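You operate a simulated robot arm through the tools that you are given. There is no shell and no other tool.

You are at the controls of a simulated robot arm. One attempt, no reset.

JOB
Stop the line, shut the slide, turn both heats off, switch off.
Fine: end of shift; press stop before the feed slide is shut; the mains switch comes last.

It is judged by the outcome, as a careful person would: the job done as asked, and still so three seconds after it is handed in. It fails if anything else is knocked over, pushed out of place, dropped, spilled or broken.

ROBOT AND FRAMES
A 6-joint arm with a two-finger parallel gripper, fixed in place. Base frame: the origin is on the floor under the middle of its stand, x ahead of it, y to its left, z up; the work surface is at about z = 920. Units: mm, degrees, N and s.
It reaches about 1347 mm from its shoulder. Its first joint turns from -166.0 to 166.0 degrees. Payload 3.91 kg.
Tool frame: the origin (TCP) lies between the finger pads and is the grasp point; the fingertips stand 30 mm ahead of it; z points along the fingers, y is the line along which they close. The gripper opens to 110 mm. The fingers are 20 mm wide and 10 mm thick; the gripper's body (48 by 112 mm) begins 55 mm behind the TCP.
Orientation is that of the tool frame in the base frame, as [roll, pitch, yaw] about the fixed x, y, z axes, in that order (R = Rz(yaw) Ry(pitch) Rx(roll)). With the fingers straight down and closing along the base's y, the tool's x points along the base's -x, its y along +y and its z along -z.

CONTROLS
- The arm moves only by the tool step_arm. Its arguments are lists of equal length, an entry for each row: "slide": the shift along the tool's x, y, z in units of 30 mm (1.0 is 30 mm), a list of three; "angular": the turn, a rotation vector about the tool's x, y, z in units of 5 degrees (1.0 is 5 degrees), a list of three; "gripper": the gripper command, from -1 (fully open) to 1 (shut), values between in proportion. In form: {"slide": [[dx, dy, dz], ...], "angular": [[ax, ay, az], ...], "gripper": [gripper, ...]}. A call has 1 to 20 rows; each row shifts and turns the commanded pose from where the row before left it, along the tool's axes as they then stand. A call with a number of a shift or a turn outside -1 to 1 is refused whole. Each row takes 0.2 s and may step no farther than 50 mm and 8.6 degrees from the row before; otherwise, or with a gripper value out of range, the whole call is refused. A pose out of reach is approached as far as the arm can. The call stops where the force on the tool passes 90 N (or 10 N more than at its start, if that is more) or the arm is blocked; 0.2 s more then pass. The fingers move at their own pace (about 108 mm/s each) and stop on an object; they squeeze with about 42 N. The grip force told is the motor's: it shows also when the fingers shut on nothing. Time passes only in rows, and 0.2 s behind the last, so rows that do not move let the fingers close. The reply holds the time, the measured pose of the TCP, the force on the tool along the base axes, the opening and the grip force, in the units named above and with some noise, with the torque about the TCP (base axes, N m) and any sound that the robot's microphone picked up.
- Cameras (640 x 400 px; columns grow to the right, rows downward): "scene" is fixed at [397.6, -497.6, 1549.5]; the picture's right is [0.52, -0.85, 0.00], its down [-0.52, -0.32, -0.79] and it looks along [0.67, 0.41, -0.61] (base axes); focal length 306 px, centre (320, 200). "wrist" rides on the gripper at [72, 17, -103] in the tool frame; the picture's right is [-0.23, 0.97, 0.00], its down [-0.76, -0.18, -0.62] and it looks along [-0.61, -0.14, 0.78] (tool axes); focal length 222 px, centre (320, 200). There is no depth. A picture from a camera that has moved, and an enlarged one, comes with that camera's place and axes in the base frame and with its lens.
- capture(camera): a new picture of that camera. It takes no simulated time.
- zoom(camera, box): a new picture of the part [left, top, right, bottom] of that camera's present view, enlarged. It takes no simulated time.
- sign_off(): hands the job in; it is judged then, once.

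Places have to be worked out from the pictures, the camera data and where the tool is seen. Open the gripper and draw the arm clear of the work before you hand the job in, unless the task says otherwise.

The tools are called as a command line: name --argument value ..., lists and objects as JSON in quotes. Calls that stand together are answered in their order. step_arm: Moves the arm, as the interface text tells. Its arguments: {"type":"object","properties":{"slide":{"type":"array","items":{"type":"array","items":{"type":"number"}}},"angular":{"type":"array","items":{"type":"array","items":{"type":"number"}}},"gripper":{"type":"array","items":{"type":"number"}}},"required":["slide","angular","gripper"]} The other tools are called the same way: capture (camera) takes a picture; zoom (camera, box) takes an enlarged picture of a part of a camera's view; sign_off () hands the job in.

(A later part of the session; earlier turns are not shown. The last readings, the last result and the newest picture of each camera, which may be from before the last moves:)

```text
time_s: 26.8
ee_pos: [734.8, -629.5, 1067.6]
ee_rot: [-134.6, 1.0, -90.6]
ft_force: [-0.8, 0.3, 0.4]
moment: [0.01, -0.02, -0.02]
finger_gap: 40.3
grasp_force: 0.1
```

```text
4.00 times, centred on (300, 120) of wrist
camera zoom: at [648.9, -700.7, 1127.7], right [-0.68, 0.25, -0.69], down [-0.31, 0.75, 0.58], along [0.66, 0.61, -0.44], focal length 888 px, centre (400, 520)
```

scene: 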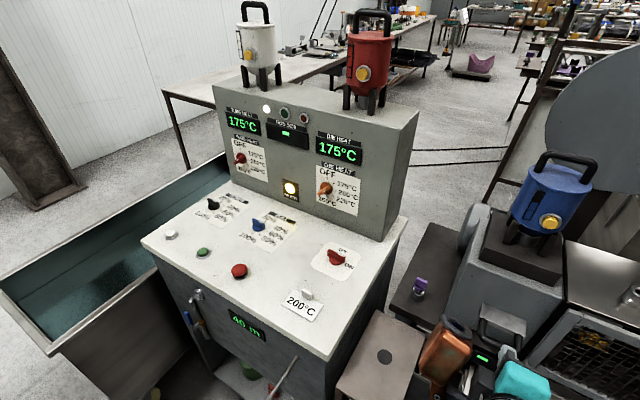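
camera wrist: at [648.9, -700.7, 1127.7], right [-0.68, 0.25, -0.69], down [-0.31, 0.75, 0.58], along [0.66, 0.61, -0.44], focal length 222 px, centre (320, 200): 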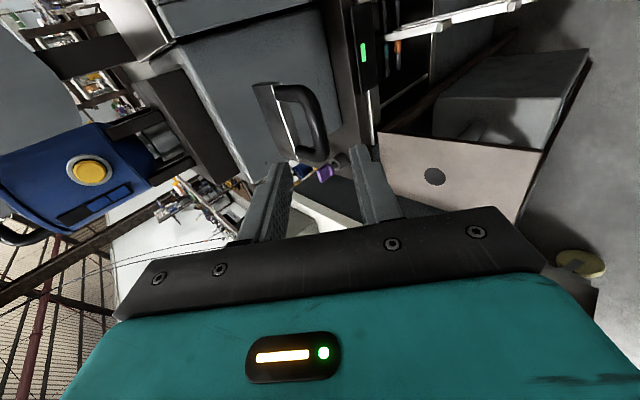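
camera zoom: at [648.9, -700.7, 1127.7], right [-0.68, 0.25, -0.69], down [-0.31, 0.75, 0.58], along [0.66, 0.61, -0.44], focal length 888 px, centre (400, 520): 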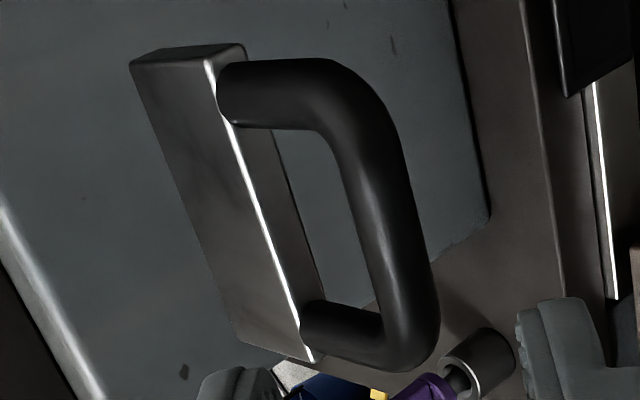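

The bar centre comes out at about (790, -628, 1014), almost exactly on the tool axis 77 mm ahead. I'll advance 64 mm so the open fingers straddle it.

step_arm --slide '[[0, -0.02, 0.6], [0, -0.02, 0.6], [0, 0, 0.5], [0, 0, 0.43]]' --angular '[[0, 0, 0], [0, 0, 0], [0, 0, 0], [0, 0, 0]]' --gripper '[0.27, 0.27, 0.27, 0.27]'

capture --camera "wrist"

zoom --camera "scene" --box '[440, 270, 560, 360]'

```text
time_s: 27.8
ee_pos: [781.9, -628.3, 1025.1]
ee_rot: [-134.6, 1.0, -90.5]
ft_force: [0.8, 0.2, 0.4]
moment: [-0.02, 0.01, -0.01]
finger_gap: 40.0
grasp_force: 0.2
```

```text
taken
camera wrist: at [695.4, -700.1, 1084.4], right [-0.68, 0.25, -0.69], down [-0.31, 0.75, 0.58], along [0.66, 0.61, -0.44], focal length 222 px, centre (320, 200)
```

wrist: 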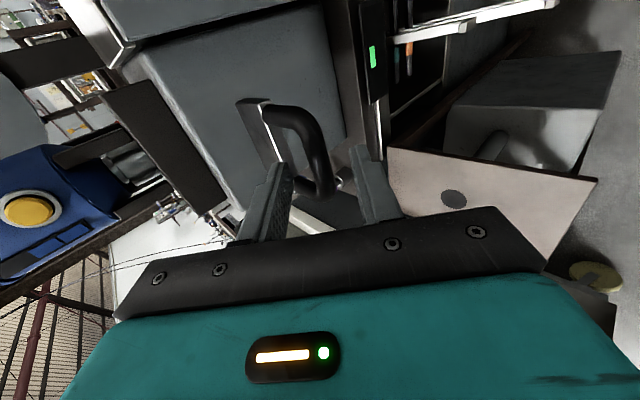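

```text
4.44 times, centred on (500, 315) of scene
camera zoom: at [397.6, -497.6, 1549.5], right [0.52, -0.85, 0.0], down [-0.52, -0.32, -0.79], along [0.67, 0.41, -0.61], focal length 1358 px, centre (-480, -311)
```

zoom: 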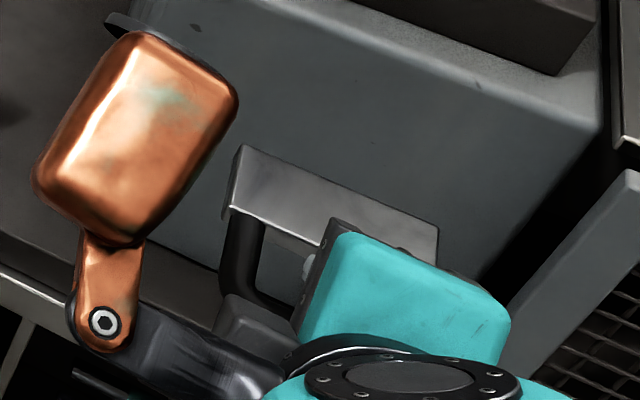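

zoom --camera "wrist" --box '[220, 80, 420, 240]'

```text
2.50 times, centred on (320, 160) of wrist
camera zoom: at [695.4, -700.1, 1084.4], right [-0.68, 0.25, -0.69], down [-0.31, 0.75, 0.58], along [0.66, 0.61, -0.44], focal length 555 px, centre (320, 300)
```

zoom: 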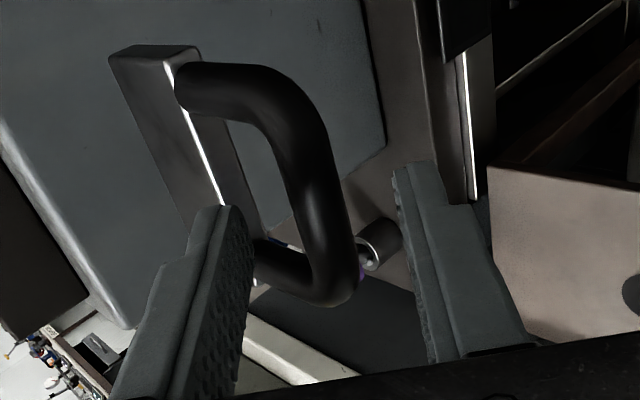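

The bar lies between the two fingers with no contact force. I'll close on it.

step_arm --slide '[[0, 0, 0], [0, 0, 0], [0, 0, 0], [0, 0, 0]]' --angular '[[0, 0, 0], [0, 0, 0], [0, 0, 0], [0, 0, 0]]' --gripper '[0.5, 0.7, 0.85, 1]'

zoom --camera "wrist" --box '[220, 80, 420, 240]'

```text
time_s: 28.8
ee_pos: [781.0, -628.6, 1024.4]
ee_rot: [-134.5, 1.1, -90.5]
ft_force: [5.3, -2.8, 4.3]
moment: [-0.86, -0.2, 0.44]
finger_gap: 13.9
grasp_force: 44.6
```

```text
2.50 times, centred on (320, 160) of wrist
camera zoom: at [695.7, -700.0, 1084.6], right [-0.68, 0.25, -0.69], down [-0.31, 0.75, 0.58], along [0.66, 0.61, -0.44], focal length 555 px, centre (320, 300)
```

zoom: 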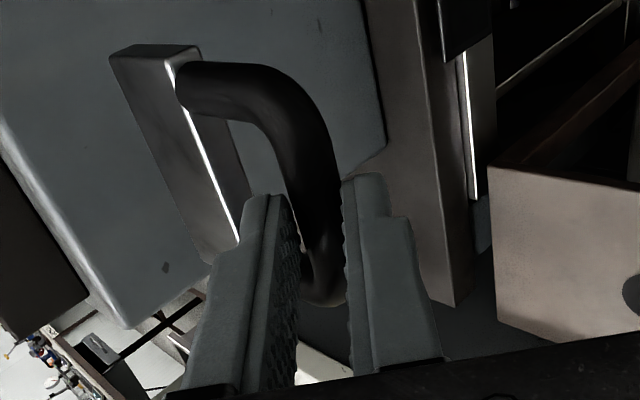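

The bar is gripped (13.9 mm). I'll push along +x in small steps and watch the force.

step_arm --slide '[[0, -0.094, 0.095], [0, -0.14, 0.142], [0, -0.14, 0.142], [0, -0.14, 0.142]]' --angular '[[0, 0, 0], [0, 0, 0], [0, 0, 0], [0, 0, 0]]' --gripper '[1, 1, 1, 1]'

zoom --camera "wrist" --box '[220, 80, 420, 240]'

zoom --camera "scene" --box '[440, 270, 560, 360]'

```text
time_s: 29.8
ee_pos: [803.3, -628.1, 1025.5]
ee_rot: [-134.4, 1.0, -90.5]
ft_force: [-1.5, -0.9, 11.5]
moment: [-0.73, -0.23, 0.53]
finger_gap: 13.9
grasp_force: 44.2
```

```text
2.50 times, centred on (320, 160) of wrist
camera zoom: at [716.7, -699.9, 1084.5], right [-0.68, 0.25, -0.69], down [-0.31, 0.75, 0.58], along [0.66, 0.61, -0.44], focal length 555 px, centre (320, 300)
```

zoom: 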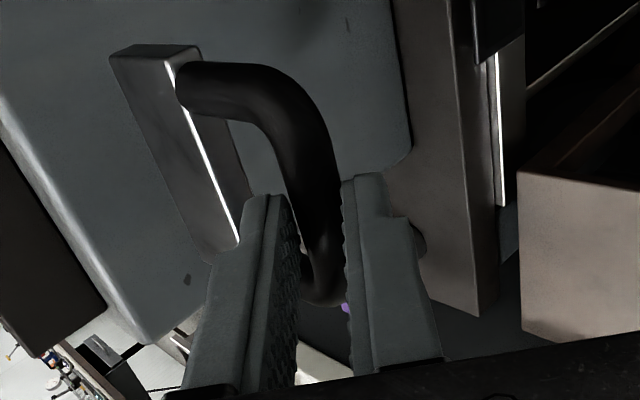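

```text
4.44 times, centred on (500, 315) of scene
camera zoom: at [397.6, -497.6, 1549.5], right [0.52, -0.85, 0.0], down [-0.52, -0.32, -0.79], along [0.67, 0.41, -0.61], focal length 1358 px, centre (-480, -311)
```

zoom: 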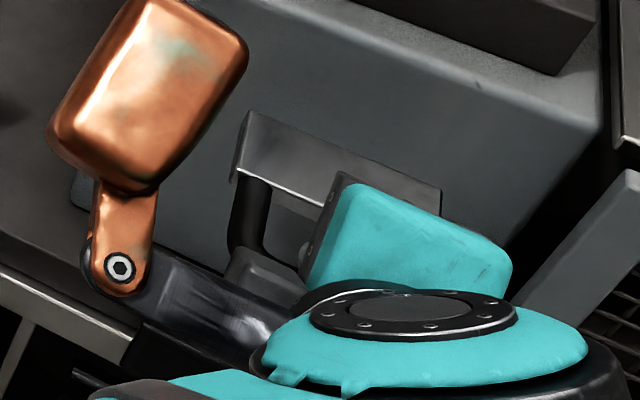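

The slide moves in easily with almost no x force. I'll keep pushing.

step_arm --slide '[[0, -0.14, 0.142], [0, -0.14, 0.142], [0, -0.14, 0.142], [0, -0.14, 0.142]]' --angular '[[0, 0, 0], [0, 0, 0], [0, 0, 0], [0, 0, 0]]' --gripper '[1, 1, 1, 1]'

zoom --camera "wrist" --box '[200, 60, 440, 240]'

zoom --camera "scene" --box '[440, 250, 560, 340]'

```text
time_s: 30.8
ee_pos: [826.7, -626.8, 1025.0]
ee_rot: [-134.5, 1.0, -90.5]
ft_force: [-1.6, 3.3, 15.3]
moment: [-0.67, -0.33, 0.66]
finger_gap: 13.8
grasp_force: 45.2
```

```text
2.22 times, centred on (320, 150) of wrist
camera zoom: at [741.0, -700.0, 1084.5], right [-0.68, 0.24, -0.69], down [-0.31, 0.75, 0.58], along [0.66, 0.61, -0.44], focal length 494 px, centre (320, 311)
```

zoom: 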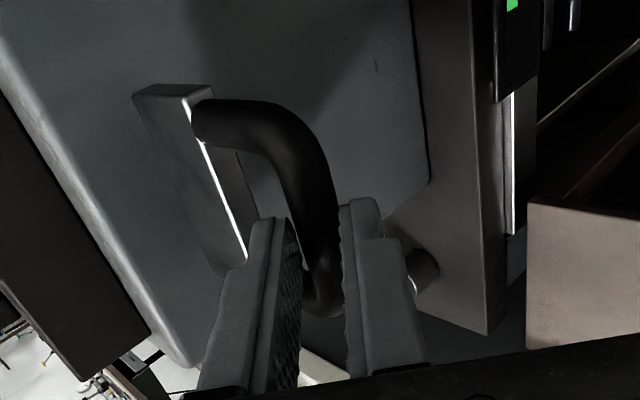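

```text
4.44 times, centred on (500, 295) of scene
camera zoom: at [397.6, -497.6, 1549.5], right [0.52, -0.85, 0.0], down [-0.52, -0.32, -0.79], along [0.67, 0.41, -0.61], focal length 1358 px, centre (-480, -222)
```

zoom: 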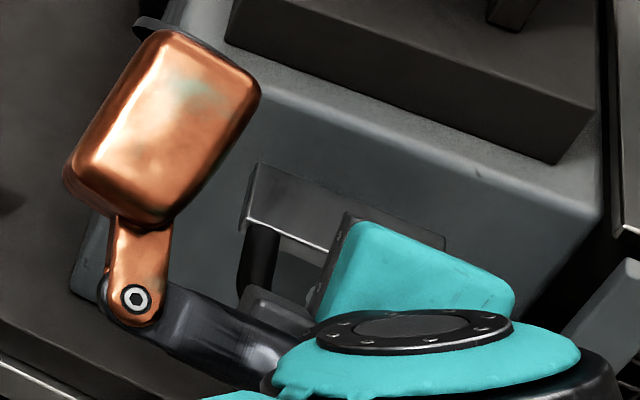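

It has moved in 45 mm without resistance. I'll continue with a tiny upward correction to unload the vertical force.

step_arm --slide '[[0, -0.152, 0.13], [0, -0.14, 0.142], [0, -0.14, 0.142]]' --angular '[[0, 0, 0], [0, 0, 0], [0, 0, 0]]' --gripper '[1, 1, 1]'

zoom --camera "scene" --box '[440, 250, 560, 340]'

```text
time_s: 31.6
ee_pos: [841.9, -628.3, 1024.3]
ee_rot: [-134.6, 1.2, -90.6]
ft_force: [-31.9, 16.9, 4.3]
moment: [-0.21, 0.53, 1.06]
finger_gap: 13.7
grasp_force: 45.0
```

```text
4.44 times, centred on (500, 295) of scene
camera zoom: at [397.6, -497.6, 1549.5], right [0.52, -0.85, 0.0], down [-0.52, -0.32, -0.79], along [0.67, 0.41, -0.61], focal length 1358 px, centre (-480, -222)
```

zoom: 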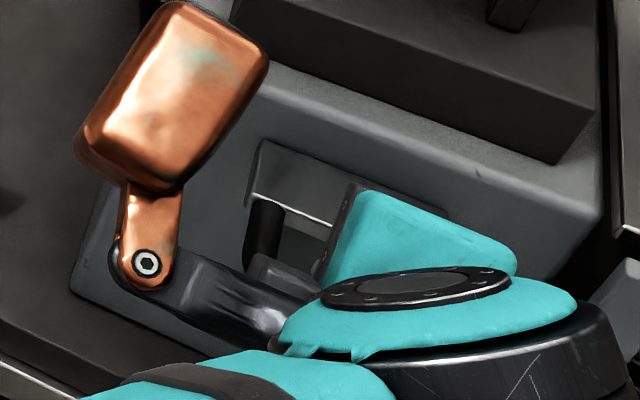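

Force jumped to 32 N after 60 mm of travel, and the slab's back edge is now at the block face (≈ 927), so this looks like the shut stop. I'll give it one slight nudge to confirm it's seated, then ease off.

step_arm --slide '[[0, -0.047, 0.047], [0, 0, 0]]' --angular '[[0, 0, 0], [0, 0, 0]]' --gripper '[1, 1]'

```text
time_s: 32.2
ee_pos: [845.1, -630.4, 1024.9]
ee_rot: [-134.6, 1.1, -90.4]
ft_force: [-59.9, 13.4, -20.2]
moment: [-0.37, 1.45, 0.92]
finger_gap: 14.1
grasp_force: 45.7
```

Force rose to 60 N with almost no motion, so it is hard against the stop. I'll unload, open the fingers and back out along the tool axis.

step_arm --slide '[[0, 0.08, -0.08], [0, 0.02, -0.02], [0, 0, 0], [0, 0, 0], [0, 0, 0], [0, 0, -0.5], [0, 0, -1], [0, 0, -1]]' --angular '[[0, 0, 0], [0, 0, 0], [0, 0, 0], [0, 0, 0], [0, 0, 0], [0, 0, 0], [0, 0, 0], [0, 0, 0]]' --gripper '[1, 1, 0.42, 0.42, 0.42, 0.42, 0.42, 0.42]'

capture --camera "wrist"

zoom --camera "scene" --box '[420, 230, 580, 350]'

```text
time_s: 34.0
ee_pos: [789.9, -629.5, 1075.7]
ee_rot: [-134.6, 1.1, -90.5]
ft_force: [0.0, -0.4, -0.7]
moment: [0.02, -0.01, 0.02]
finger_gap: 32.1
grasp_force: 0.1
```

```text
taken
camera wrist: at [703.8, -700.9, 1134.8], right [-0.68, 0.25, -0.69], down [-0.31, 0.75, 0.58], along [0.66, 0.61, -0.44], focal length 222 px, centre (320, 200)
```

wrist: 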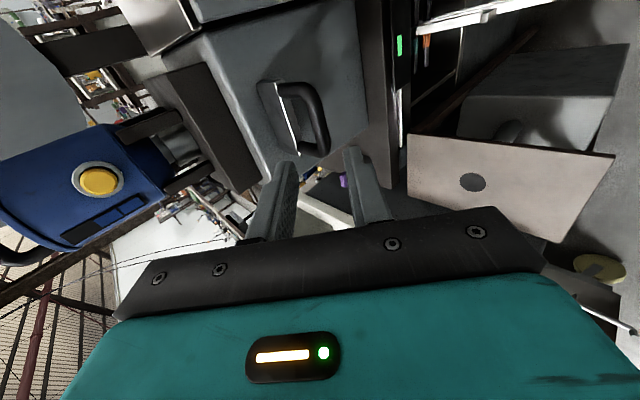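

```text
3.33 times, centred on (500, 290) of scene
camera zoom: at [397.6, -497.6, 1549.5], right [0.52, -0.85, 0.0], down [-0.52, -0.32, -0.79], along [0.67, 0.41, -0.61], focal length 1018 px, centre (-280, -100)
```

zoom: 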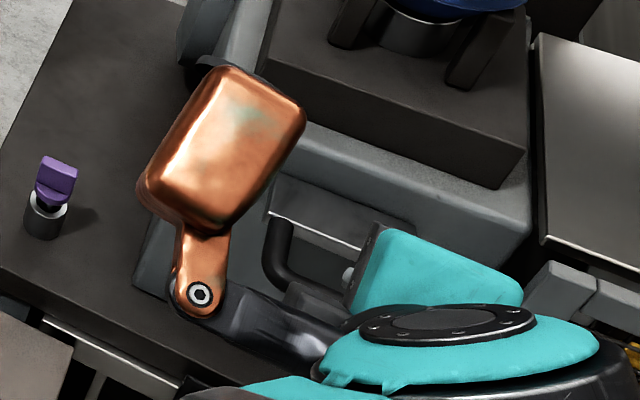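

The fingers are free and the slide sits against the block. I'll back up and carry the arm over toward the heat panel, then check the slide from the scene camera.

step_arm --slide '[[0, 0, -1], [0, 0, -1], [0, 0, -1], [0, 0, -1], [-0.98, 0, -0.09], [-0.98, 0, -0.09], [-0.98, 0, -0.09], [-0.98, 0, -0.09], [-0.98, 0, -0.09], [-0.98, 0, -0.09], [-0.98, 0, -0.09], [-0.98, 0, -0.09], [-0.98, 0, -0.09], [-0.98, 0, -0.09], [-0.98, 0, -0.09], [-0.98, 0, -0.09], [-0.98, 0, -0.09], [-0.98, 0, -0.09], [-0.98, 0, -0.09], [-0.98, 0, -0.09]]' --angular '[[0, 0, 0], [0, 0, 0], [0, 0, 0], [0, 0, 0], [0, 0, 0], [0, 0, 0], [0, 0, 0], [0, 0, 0], [0, 0, 0], [0, 0, 0], [0, 0, 0], [0, 0, 0], [0, 0, 0], [0, 0, 0], [0, 0, 0], [0, 0, 0], [0, 0, 0], [0, 0, 0], [0, 0, 0], [0, 0, 0]]' --gripper '[0.42, 0.42, 0.42, 0.42, 0.42, 0.42, 0.42, 0.42, 0.42, 0.42, 0.42, 0.42, 0.42, 0.42, 0.42, 0.42, 0.42, 0.42, 0.42, 0.42]'

capture --camera "scene"

zoom --camera "scene" --box '[440, 260, 560, 340]'

```text
time_s: 38.2
ee_pos: [678.6, -160.3, 1201.0]
ee_rot: [-134.5, 1.1, -90.5]
ft_force: [0.5, -0.2, 0.2]
moment: [0.04, 0.01, -0.01]
finger_gap: 31.8
grasp_force: 0.0
```

```text
taken
```

scene: 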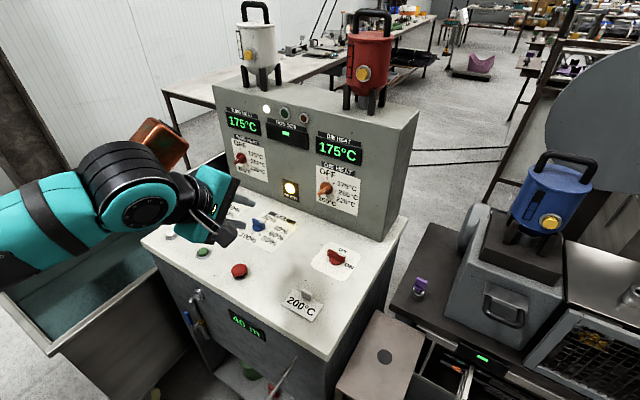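

```text
5.00 times, centred on (500, 300) of scene
camera zoom: at [397.6, -497.6, 1549.5], right [0.52, -0.85, 0.0], down [-0.52, -0.32, -0.79], along [0.67, 0.41, -0.61], focal length 1528 px, centre (-580, -300)
```

zoom: 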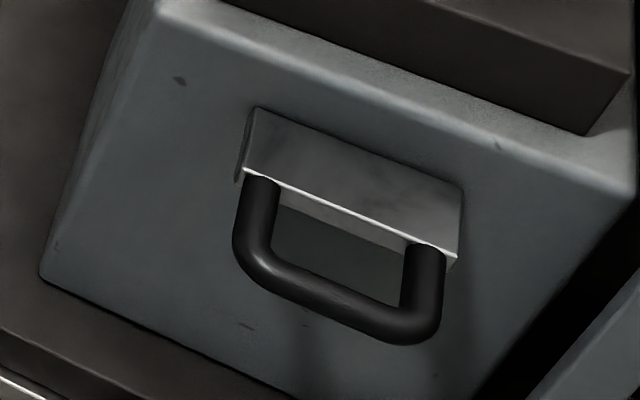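

The slab now sits against the block face, so the slide is shut. Next I'll roll the tool back so the copper box is on top, then pitch toward horizontal, facing the panel.

step_arm --slide '[[0, 0, 0], [0, 0, 0], [0, 0, 0], [0, 0, 0], [0, 0, 0], [0, 0, 0], [0, 0, 0], [0, 0, 0], [0, 0, 0], [0, 0, 0], [0, 0, 0], [0, 0, 0], [0, 0, 0], [0, 0, 0], [0, 0, 0], [0, 0, 0], [0, 0, 0], [0, 0, 0]]' --angular '[[0, 0, 1], [0, 0, 1], [0, 0, 1], [0, 0, 1], [0, 0, 1], [0, 0, 1], [0, 0, 1], [0, 0, 1], [0, 0, 1], [0, 0, 1], [0, 0, 1], [0, 0, 1], [0, 0, 1], [0, 0, 1], [0, 0, 1], [0, 0, 1], [0, 0, 1], [0, 0, 1]]' --gripper '[0.42, 0.42, 0.42, 0.42, 0.42, 0.42, 0.42, 0.42, 0.42, 0.42, 0.42, 0.42, 0.42, 0.42, 0.42, 0.42, 0.42, 0.42]'

step_arm --slide '[[0, 0, 0], [0, 0, 0], [0, 0, 0], [0, 0, 0], [0, 0, 0], [0, 0, 0], [0, 0, 0], [0, 0, 0], [0, 0, 0]]' --angular '[[0, -1, 0], [0, -1, 0], [0, -1, 0], [0, -1, 0], [0, -1, 0], [0, -1, 0], [0, -1, 0], [0, -1, 0], [0, -1, 0]]' --gripper '[0.42, 0.42, 0.42, 0.42, 0.42, 0.42, 0.42, 0.42, 0.42]'

capture --camera "wrist"

capture --camera "scene"

```text
time_s: 42.0
ee_pos: [677.8, -160.2, 1200.6]
ee_rot: [178.4, 45.5, 178.4]
ft_force: [-0.1, 0.0, 0.3]
moment: [0.0, -0.01, 0.02]
finger_gap: 31.8
grasp_force: 0.1
```

```text
time_s: 44.0
ee_pos: [677.2, -159.2, 1198.6]
ee_rot: [64.0, 88.7, 63.4]
ft_force: [-0.6, -0.1, 0.1]
moment: [0.02, 0.01, 0.03]
finger_gap: 31.9
grasp_force: 0.1
```

```text
taken
camera wrist: at [574.5, -139.8, 1126.9], right [0.01, 0.97, 0.25], down [-0.63, -0.19, 0.75], along [0.78, -0.16, 0.61], focal length 222 px, centre (320, 200)
```

wrist: 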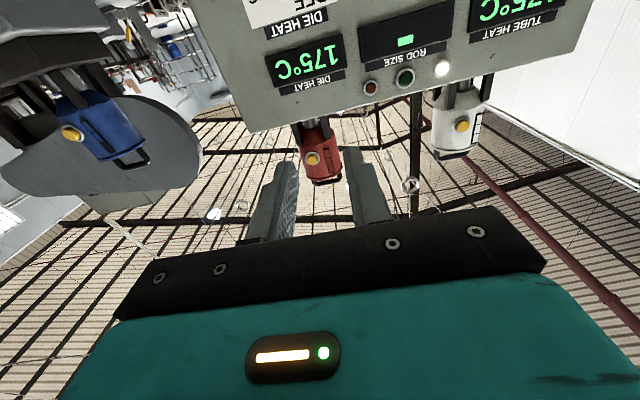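

```text
taken
```

scene: 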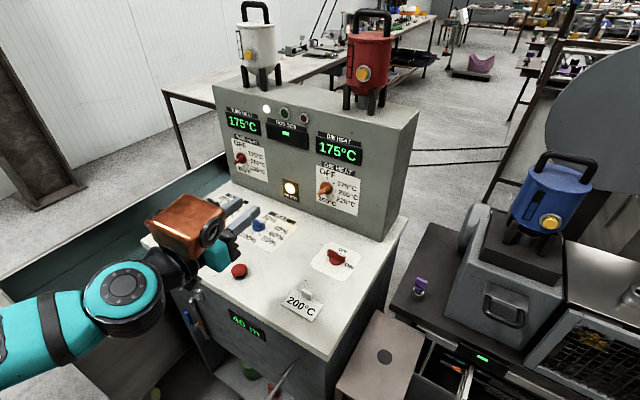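

The tool is now horizontal, facing the panel. Before going lower I need to know how far the wrist joints hang below the tool axis, so I'll zoom in on the arm.

zoom --camera "scene" --box '[0, 170, 280, 380]'

zoom --camera "wrist" --box '[200, 0, 520, 200]'

```text
1.90 times, centred on (140, 275) of scene
camera zoom: at [397.6, -497.6, 1549.5], right [0.52, -0.85, 0.0], down [-0.52, -0.32, -0.79], along [0.67, 0.41, -0.61], focal length 582 px, centre (663, 57)
```

zoom: 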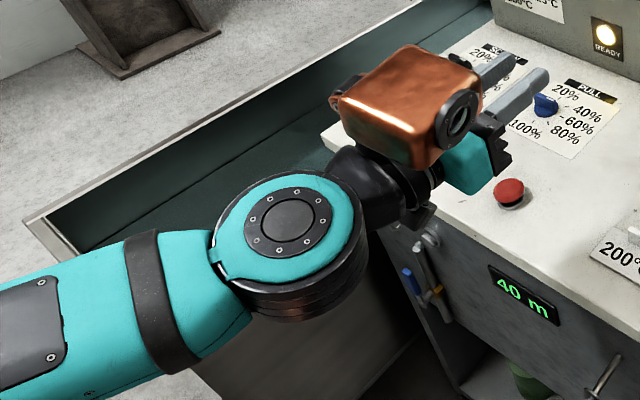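

```text
2.00 times, centred on (360, 100) of wrist
camera zoom: at [574.5, -139.8, 1126.9], right [0.01, 0.97, 0.25], down [-0.63, -0.19, 0.75], along [0.78, -0.16, 0.61], focal length 444 px, centre (240, 400)
```

zoom: 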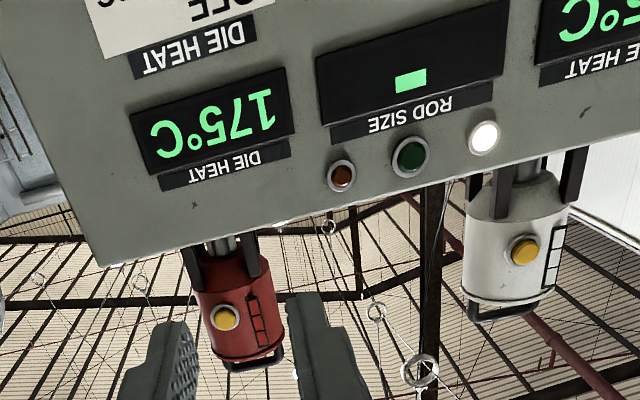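

The wrist joint lies on the tool axis, about 208 mm behind the TCP, so going down to z ≈ 1045 stays clear of the console. I'll roll +45° to match the die knob's bar and move to a stand-off in front of it.

step_arm --slide '[[0, 0, 0], [0, 0, 0], [0, 0, 0], [0, 0, 0], [0, 0, 0], [0, 0, 0], [0, 0, 0], [0, 0, 0], [0, 0, 0], [0.55, -0.49, 0.86], [0.55, -0.49, 0.86], [0.55, -0.49, 0.86], [0.55, -0.49, 0.86], [0.55, -0.49, 0.86], [0.55, -0.49, 0.86], [0.55, -0.49, 0.86]]' --angular '[[0, 0, 1], [0, 0, 1], [0, 0, 1], [0, 0, 1], [0, 0, 1], [0, 0, 1], [0, 0, 1], [0, 0, 1], [0, 0, 1], [0, 0, 0], [0, 0, 0], [0, 0, 0], [0, 0, 0], [0, 0, 0], [0, 0, 0], [0, 0, 0]]' --gripper '[0.42, 0.42, 0.42, 0.42, 0.42, 0.42, 0.42, 0.42, 0.42, 0.42, 0.42, 0.42, 0.42, 0.42, 0.42, 0.42]'

capture --camera "wrist"

capture --camera "scene"

```text
time_s: 47.4
ee_pos: [860.9, -151.6, 1047.1]
ee_rot: [89.2, 44.0, 89.0]
ft_force: [-0.8, 0.0, 0.5]
moment: [0.01, 0.05, -0.01]
finger_gap: 31.6
grasp_force: 0.0
```

```text
taken
camera wrist: at [758.3, -84.9, 1008.8], right [0.0, 0.51, 0.86], down [-0.63, -0.67, 0.39], along [0.77, -0.54, 0.33], focal length 222 px, centre (320, 200)
```

wrist: 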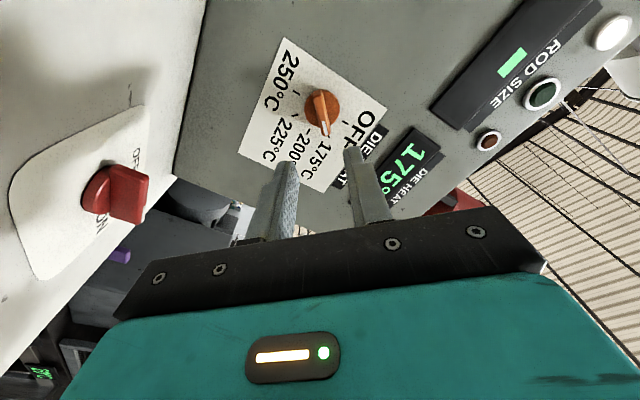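

```text
taken
```

scene: 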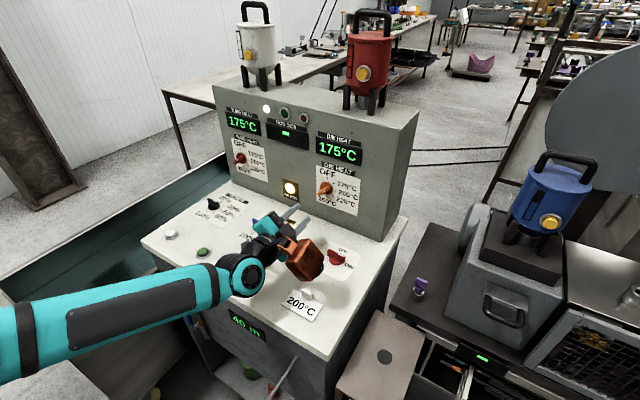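

The die knob is in view, with the bar in line with the fingers. I'll zoom in to triangulate it precisely.

zoom --camera "wrist" --box '[260, 60, 400, 160]'

zoom --camera "scene" --box '[305, 160, 375, 215]'

```text
4.00 times, centred on (330, 110) of wrist
camera zoom: at [758.3, -84.9, 1008.8], right [0.0, 0.51, 0.86], down [-0.63, -0.67, 0.39], along [0.77, -0.54, 0.33], focal length 888 px, centre (280, 560)
```

zoom: 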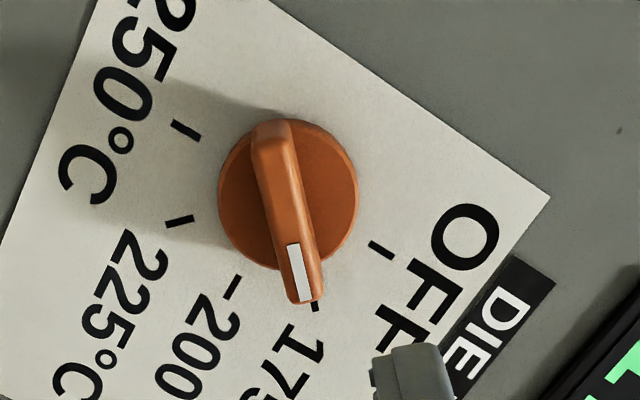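

```text
7.27 times, centred on (340, 188) of scene
camera zoom: at [397.6, -497.6, 1549.5], right [0.52, -0.85, 0.0], down [-0.52, -0.32, -0.79], along [0.67, 0.41, -0.61], focal length 2222 px, centre (174, 291)
```

zoom: 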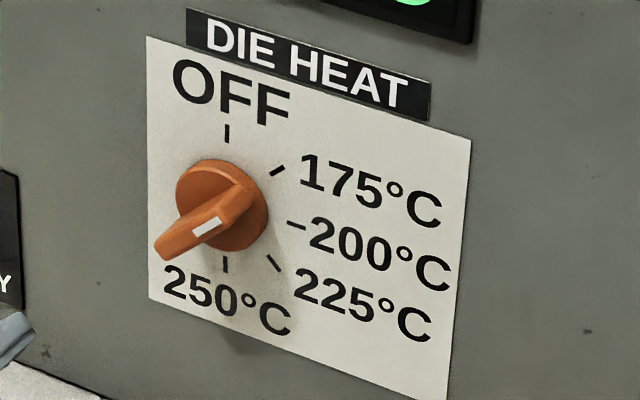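

The knob axis is at about (y -148, z 1048.5). The bar stands from x ≈ 990 to the disc front at x ≈ 1004. I'll centre on it and advance until the fingertips are just short of the bar.

step_arm --slide '[[0.1, 0.11, 0.5], [0, 0, 0.9], [0, 0, 0.9], [0, 0, 0.6]]' --angular '[[0, 0, 0], [0, 0, 0], [0, 0, 0], [0, 0, 0]]' --gripper '[0.42, 0.42, 0.42, 0.42]'

capture --camera "wrist"

zoom --camera "wrist" --box '[220, 90, 440, 250]'

zoom --camera "scene" --box '[260, 150, 390, 260]'

```text
time_s: 48.4
ee_pos: [946.8, -145.7, 1045.9]
ee_rot: [89.3, 44.0, 89.0]
ft_force: [0.0, 0.0, 0.4]
moment: [-0.04, 0.02, -0.01]
finger_gap: 32.1
grasp_force: 0.2
```

```text
taken
camera wrist: at [844.9, -81.0, 1008.3], right [0.0, 0.51, 0.86], down [-0.63, -0.67, 0.4], along [0.77, -0.54, 0.33], focal length 222 px, centre (320, 200)
```

wrist: 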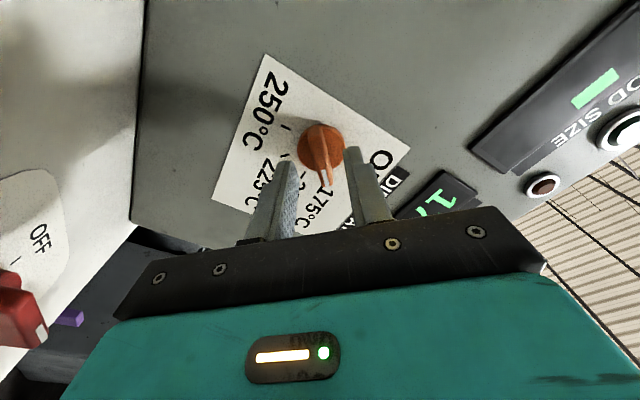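

```text
2.50 times, centred on (330, 170) of wrist
camera zoom: at [844.9, -81.0, 1008.3], right [0.0, 0.51, 0.86], down [-0.63, -0.67, 0.4], along [0.77, -0.54, 0.33], focal length 555 px, centre (295, 275)
```

zoom: 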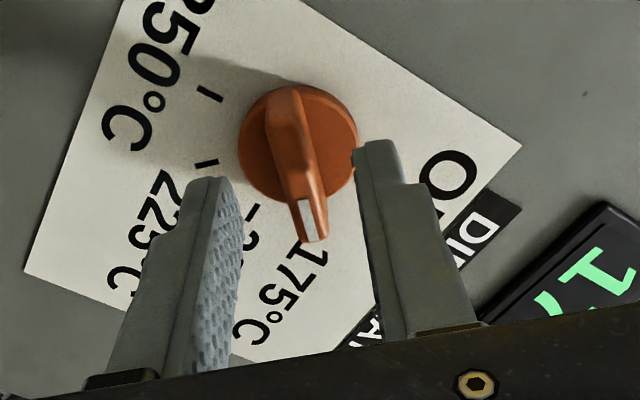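

```text
3.64 times, centred on (325, 205) of scene
camera zoom: at [397.6, -497.6, 1549.5], right [0.52, -0.85, 0.0], down [-0.52, -0.32, -0.79], along [0.67, 0.41, -0.61], focal length 1111 px, centre (302, 182)
```

zoom: 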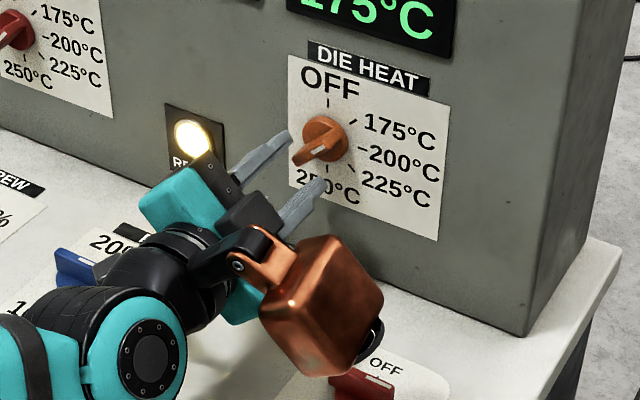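

The knob is centred between the fingers. I'll make a small correction, advance 24 mm and close on the bar.

step_arm --slide '[[-0.09, 0.045, 0.4], [0, 0, 0.4], [0, 0, 0], [0, 0, 0], [0, 0, 0], [0, 0, 0]]' --angular '[[0, 0, 0], [0, 0, 0], [0, 0, 0], [0, 0, 0], [0, 0, 0], [0, 0, 0]]' --gripper '[0.42, 0.42, 0.6, 0.8, 1, 1]'

zoom --camera "wrist" --box '[220, 90, 440, 250]'

zoom --camera "scene" --box '[280, 150, 390, 240]'

```text
time_s: 49.8
ee_pos: [970.2, -148.9, 1048.4]
ee_rot: [89.5, 43.9, 89.1]
ft_force: [-7.3, -8.5, -18.9]
moment: [-0.01, -0.33, -0.4]
finger_gap: 9.8
grasp_force: 45.3
```

```text
2.50 times, centred on (330, 170) of wrist
camera zoom: at [868.3, -82.8, 1011.1], right [0.0, 0.51, 0.86], down [-0.63, -0.67, 0.4], along [0.77, -0.54, 0.32], focal length 555 px, centre (295, 275)
```

zoom: 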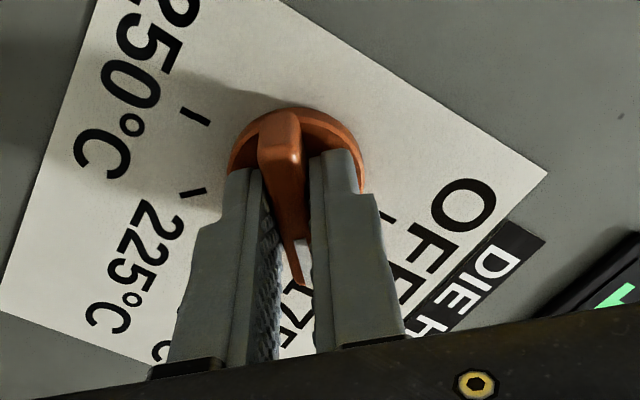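

```text
4.44 times, centred on (335, 195) of scene
camera zoom: at [397.6, -497.6, 1549.5], right [0.52, -0.85, 0.0], down [-0.52, -0.32, -0.79], along [0.67, 0.41, -0.61], focal length 1358 px, centre (253, 222)
```

zoom: 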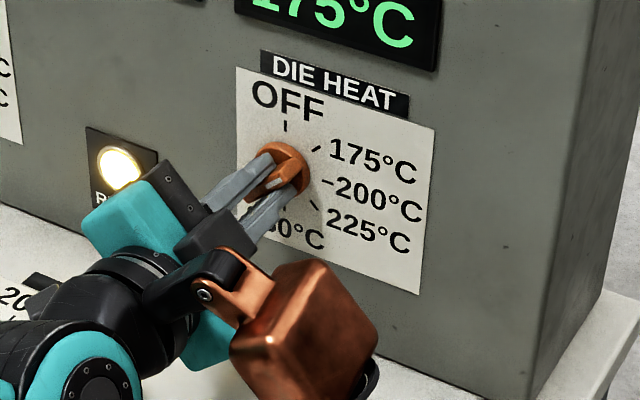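

The bar is gripped (9.8 mm thick). I'll shift about 1 mm to unload the side force, then turn counter-clockwise 25° first and check.

step_arm --slide '[[0, -0.04, 0], [0, 0, 0], [0, 0, 0], [0, 0, 0], [0, 0, 0], [0, 0, 0]]' --angular '[[0, 0, 0], [0, 0, -1], [0, 0, -1], [0, 0, -1], [0, 0, -1], [0, 0, -1]]' --gripper '[1, 1, 1, 1, 1, 1]'

zoom --camera "scene" --box '[280, 120, 390, 220]'

```text
time_s: 51.2
ee_pos: [970.0, -149.6, 1048.6]
ee_rot: [89.0, 69.0, 88.4]
ft_force: [-12.2, -10.4, -23.0]
moment: [0.03, -0.26, 0.35]
finger_gap: 9.9
grasp_force: 45.1
```

```text
4.00 times, centred on (335, 170) of scene
camera zoom: at [397.6, -497.6, 1549.5], right [0.52, -0.85, 0.0], down [-0.52, -0.32, -0.79], along [0.67, 0.41, -0.61], focal length 1222 px, centre (260, 320)
```

zoom: 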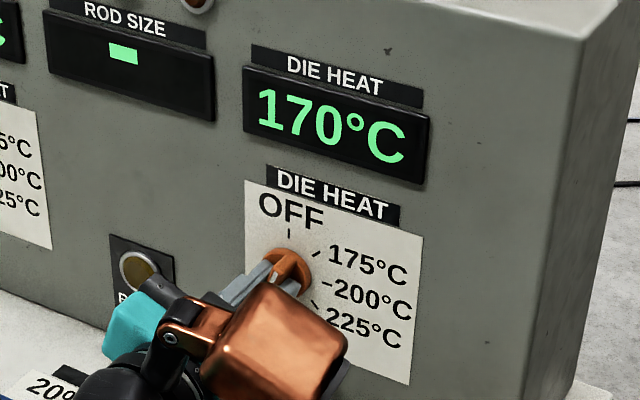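

The die display has already started to fall (170 °C) and READY has gone out. I'll unload slightly and turn the remaining 20° to OFF.

step_arm --slide '[[0.035, -0.035, -0.02], [0, 0, 0], [0, 0, 0], [0, 0, 0], [0, 0, 0]]' --angular '[[0, 0, 0], [0, 0, -1], [0, 0, -1], [0, 0, -1], [0, 0, -0.9]]' --gripper '[1, 1, 1, 1, 1]'

capture --camera "wrist"

zoom --camera "scene" --box '[280, 120, 390, 220]'

```text
time_s: 52.4
ee_pos: [970.6, -149.8, 1049.9]
ee_rot: [70.8, 88.4, 70.3]
ft_force: [10.9, -12.5, -4.2]
moment: [-0.04, -0.82, 0.59]
finger_gap: 9.7
grasp_force: 45.0
```

```text
taken
camera wrist: at [868.3, -128.7, 976.6], right [0.01, 0.97, 0.25], down [-0.63, -0.19, 0.75], along [0.78, -0.16, 0.61], focal length 222 px, centre (320, 200)
```

wrist: 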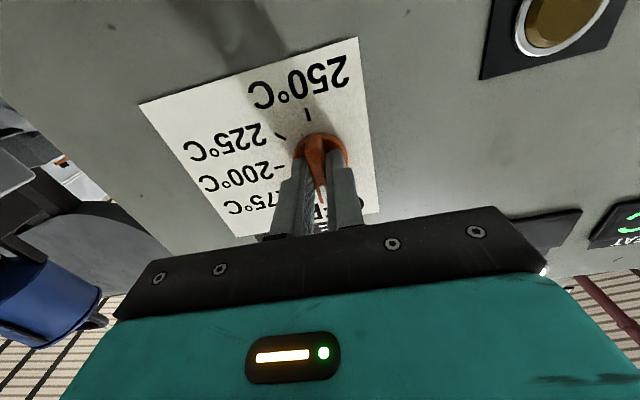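

```text
4.00 times, centred on (335, 170) of scene
camera zoom: at [397.6, -497.6, 1549.5], right [0.52, -0.85, 0.0], down [-0.52, -0.32, -0.79], along [0.67, 0.41, -0.61], focal length 1222 px, centre (260, 320)
```

zoom: 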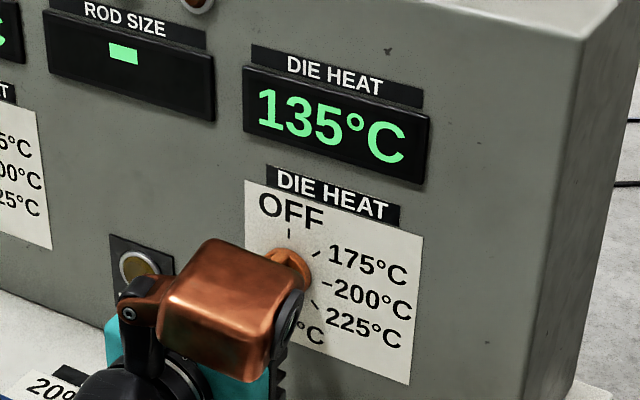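

The die display is dropping (135 °C) and the tool is within 1.5° of vertical. I'll add the last degree, then open and withdraw straight back.

step_arm --slide '[[0, 0, 0], [0, 0, 0], [0, 0, 0], [0, 0, 0], [0, 0, 0], [0, 0, -0.5], [0, 0, -1], [0, 0, -1], [0, 0, -1]]' --angular '[[0, 0, -0.25], [0, 0, 0], [0, 0, 0], [0, 0, 0], [0, 0, 0], [0, 0, 0], [0, 0, 0], [0, 0, 0], [0, 0, 0]]' --gripper '[1, 1, 0.42, 0.42, 0.42, 0.42, 0.42, 0.42, 0.42]'

capture --camera "wrist"

zoom --camera "scene" --box '[280, 120, 390, 220]'

```text
time_s: 54.4
ee_pos: [864.6, -148.2, 1048.3]
ee_rot: [36.8, 89.3, 36.3]
ft_force: [0.2, -0.8, -0.6]
moment: [0.02, -0.06, 0.0]
finger_gap: 32.0
grasp_force: 0.1
```

```text
taken
camera wrist: at [761.9, -129.0, 974.9], right [0.01, 0.97, 0.23], down [-0.63, -0.18, 0.76], along [0.78, -0.15, 0.61], focal length 222 px, centre (320, 200)
```

wrist: 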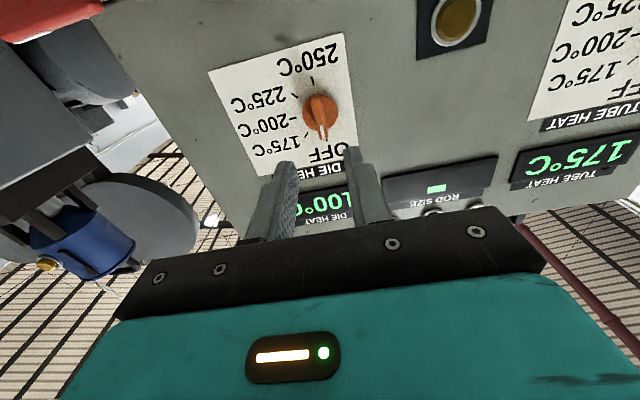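

```text
4.00 times, centred on (335, 170) of scene
camera zoom: at [397.6, -497.6, 1549.5], right [0.52, -0.85, 0.0], down [-0.52, -0.32, -0.79], along [0.67, 0.41, -0.61], focal length 1222 px, centre (260, 320)
```

zoom: 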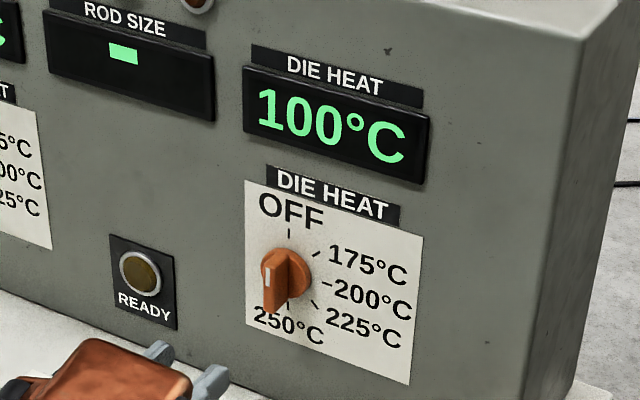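

zoom --camera "wrist" --box '[230, 60, 390, 190]'

```text
3.08 times, centred on (310, 125) of wrist
camera zoom: at [761.9, -129.0, 974.9], right [0.01, 0.97, 0.23], down [-0.63, -0.18, 0.76], along [0.78, -0.15, 0.61], focal length 684 px, centre (351, 431)
```

zoom: 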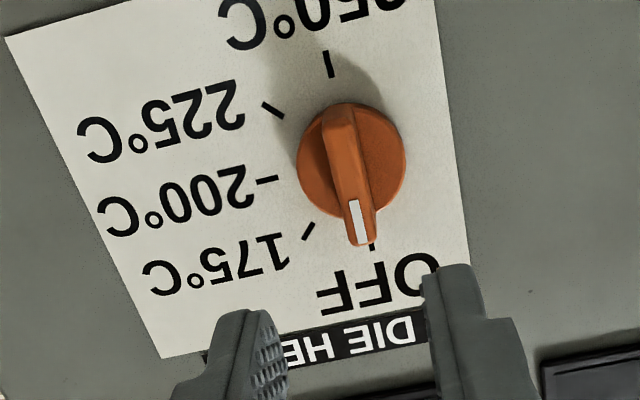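

The die knob points exactly at OFF and its display keeps falling. I'll roll +45° again and move across to the tube heat knob at about y = 178.

step_arm --slide '[[0, 0, 0], [0, 0, 0], [0, 0, 0], [0, 0, 0], [0, 0, 0], [0, 0, 0], [0, 0, 0], [0, 0, 0], [0, 0, 0], [0.704, 0.693, 0], [0.704, 0.693, 0], [0.704, 0.693, 0], [0.704, 0.693, 0], [0.704, 0.693, 0], [0.704, 0.693, 0], [0.704, 0.693, 0], [0.704, 0.693, 0], [0.704, 0.693, 0], [0.704, 0.693, 0], [0.704, 0.693, 0]]' --angular '[[0, 0, 1], [0, 0, 1], [0, 0, 1], [0, 0, 1], [0, 0, 1], [0, 0, 1], [0, 0, 1], [0, 0, 1], [0, 0, 1], [0, 0, 0], [0, 0, 0], [0, 0, 0], [0, 0, 0], [0, 0, 0], [0, 0, 0], [0, 0, 0], [0, 0, 0], [0, 0, 0], [0, 0, 0], [0, 0, 0]]' --gripper '[0.42, 0.42, 0.42, 0.42, 0.42, 0.42, 0.42, 0.42, 0.42, 0.42, 0.42, 0.42, 0.42, 0.42, 0.42, 0.42, 0.42, 0.42, 0.42, 0.42]'

capture --camera "wrist"

zoom --camera "wrist" --box '[250, 60, 410, 180]'

capture --camera "scene"

```text
time_s: 58.6
ee_pos: [861.3, -29.3, 1108.7]
ee_rot: [90.1, 44.8, 91.7]
ft_force: [0.8, -0.2, 0.0]
moment: [0.03, -0.04, 0.02]
finger_gap: 31.9
grasp_force: 0.0
out of reach, approached as far as the arm can: row 12, 13, 14, 15, 16, 17, 18, 19, 20
```

```text
taken
camera wrist: at [756.9, 31.8, 1070.6], right [-0.01, 0.52, 0.85], down [-0.6, -0.68, 0.41], along [0.8, -0.51, 0.33], focal length 222 px, centre (320, 200)
```

wrist: 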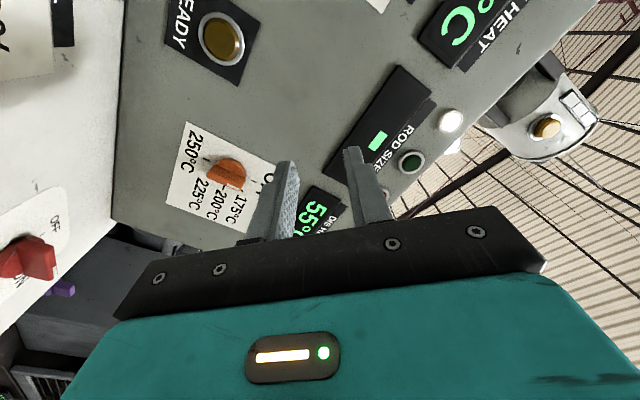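

```text
3.33 times, centred on (330, 120) of wrist
camera zoom: at [756.9, 31.8, 1070.6], right [-0.01, 0.52, 0.85], down [-0.6, -0.68, 0.41], along [0.8, -0.51, 0.33], focal length 740 px, centre (287, 467)
```

zoom: 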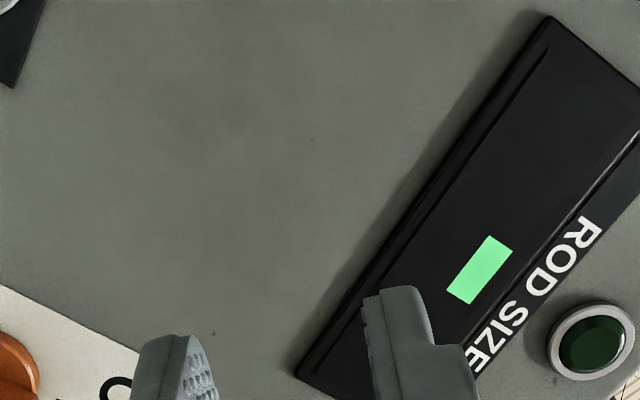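

```text
taken
```

scene: 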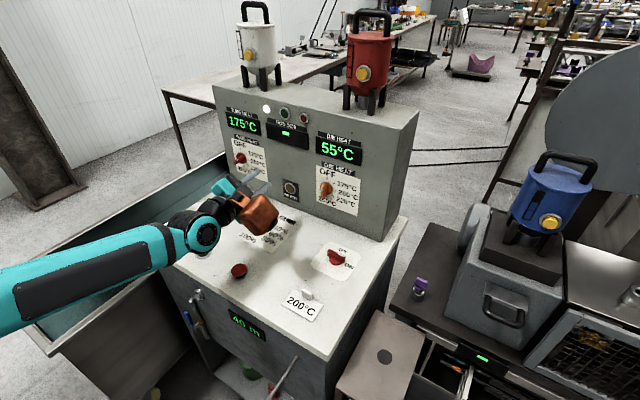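

The arm stopped at y ≈ -29. It's a wrist limit when crossing y = 0 with the tool level, not an obstacle, and nothing was touched. I'll back away, unroll, pitch the tool down, cross over, and re-level on the other side.

step_arm --slide '[[-0.6, -0.6, 0], [-0.6, -0.6, 0], [-0.6, -0.6, 0], [-0.6, -0.6, 0], [0, 0, -1], [0, 0, -1], [0, 0, -1], [0, 0, -1], [0, 0, -1], [0, 0, 0], [0, 0, 0], [0, 0, 0], [0, 0, 0], [0, 0, 0], [0, 0, 0], [0, 0, 0], [0, 0, 0], [0, 0, 0]]' --angular '[[0, 0, 0], [0, 0, 0], [0, 0, 0], [0, 0, 0], [0, 0, 0], [0, 0, 0], [0, 0, 0], [0, 0, 0], [0, 0, 0], [0, 0, -1], [0, 0, -1], [0, 0, -1], [0, 0, -1], [0, 0, -1], [0, 0, -1], [0, 0, -1], [0, 0, -1], [0, 0, -1]]' --gripper '[0.42, 0.42, 0.42, 0.42, 0.42, 0.42, 0.42, 0.42, 0.42, 0.42, 0.42, 0.42, 0.42, 0.42, 0.42, 0.42, 0.42, 0.42]'

step_arm --slide '[[0, 0, 0], [0, 0, 0], [0, 0, 0], [0, 0, 0], [0, 0, 0], [0, 0, 0], [0, 0, 0], [0, 0, 0], [0, 0, 0]]' --angular '[[0, 1, 0], [0, 1, 0], [0, 1, 0], [0, 1, 0], [0, 1, 0], [0, 1, 0], [0, 1, 0], [0, 1, 0], [0, 1, 0]]' --gripper '[0.42, 0.42, 0.42, 0.42, 0.42, 0.42, 0.42, 0.42, 0.42]'

capture --camera "scene"

```text
time_s: 62.4
ee_pos: [710.8, -131.0, 1107.7]
ee_rot: [21.4, 89.5, 21.0]
ft_force: [0.6, -0.3, -0.4]
moment: [0.03, 0.0, -0.01]
finger_gap: 31.6
grasp_force: 0.0
```

```text
time_s: 64.4
ee_pos: [710.1, -130.8, 1106.2]
ee_rot: [179.6, 45.4, 179.2]
ft_force: [-0.3, 0.7, 0.6]
moment: [0.03, 0.05, -0.04]
finger_gap: 32.0
grasp_force: 0.2
```

```text
taken
```

scene: 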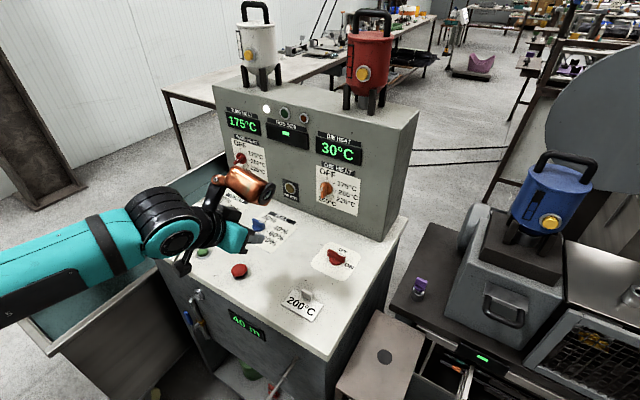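

I'm at 45° tilt and well clear. I'll cross to y ≈ 178, then pitch up level there.

step_arm --slide '[[0, 1, 0], [0, 1, 0], [0, 1, 0], [0, 1, 0], [0, 1, 0], [0, 1, 0], [0, 1, 0], [0, 1, 0], [0, 1, 0], [0, 1, 0], [0, 0.3, 0], [0, 0, 0], [0, 0, 0], [0, 0, 0], [0, 0, 0], [0, 0, 0], [0, 0, 0], [0, 0, 0], [0, 0, 0]]' --angular '[[0, 0, 0], [0, 0, 0], [0, 0, 0], [0, 0, 0], [0, 0, 0], [0, 0, 0], [0, 0, 0], [0, 0, 0], [0, 0, 0], [0, 0, 0], [0, 0, 0], [0, -1, 0], [0, -1, 0], [0, -1, 0], [0, -1, 0], [0, -1, 0], [0, -1, 0], [0, -1, 0], [0, -1, 0]]' --gripper '[0.42, 0.42, 0.42, 0.42, 0.42, 0.42, 0.42, 0.42, 0.42, 0.42, 0.42, 0.42, 0.42, 0.42, 0.42, 0.42, 0.42, 0.42, 0.42]'

capture --camera "scene"

capture --camera "wrist"

```text
time_s: 68.4
ee_pos: [714.7, 179.2, 1108.8]
ee_rot: [176.3, 85.5, 175.9]
ft_force: [-0.4, 0.2, 0.1]
moment: [0.0, 0.03, -0.03]
finger_gap: 32.0
grasp_force: 0.0
```

```text
taken
```

scene: 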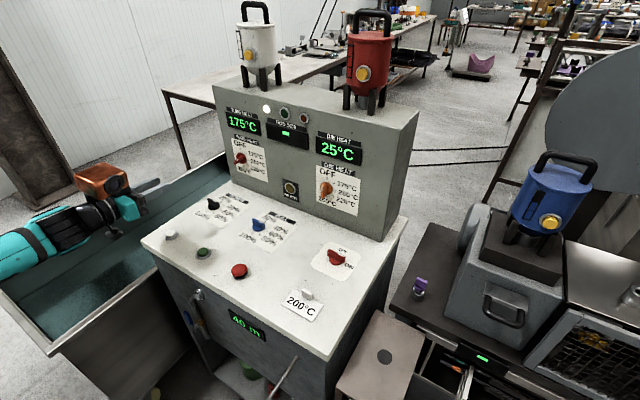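

```text
taken
camera wrist: at [605.1, 197.6, 1045.0], right [0.03, 0.97, 0.23], down [-0.56, -0.18, 0.81], along [0.83, -0.15, 0.54], focal length 222 px, centre (320, 200)
```

wrist: 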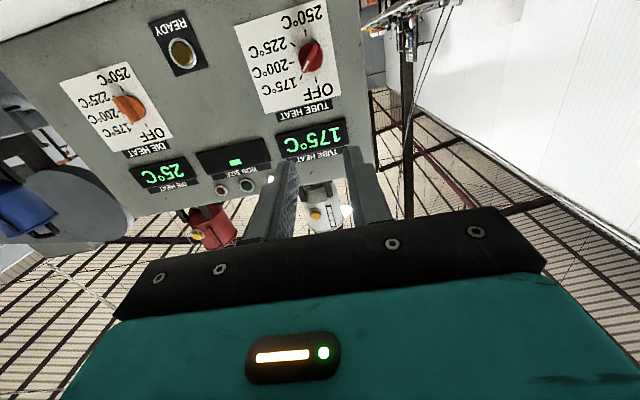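

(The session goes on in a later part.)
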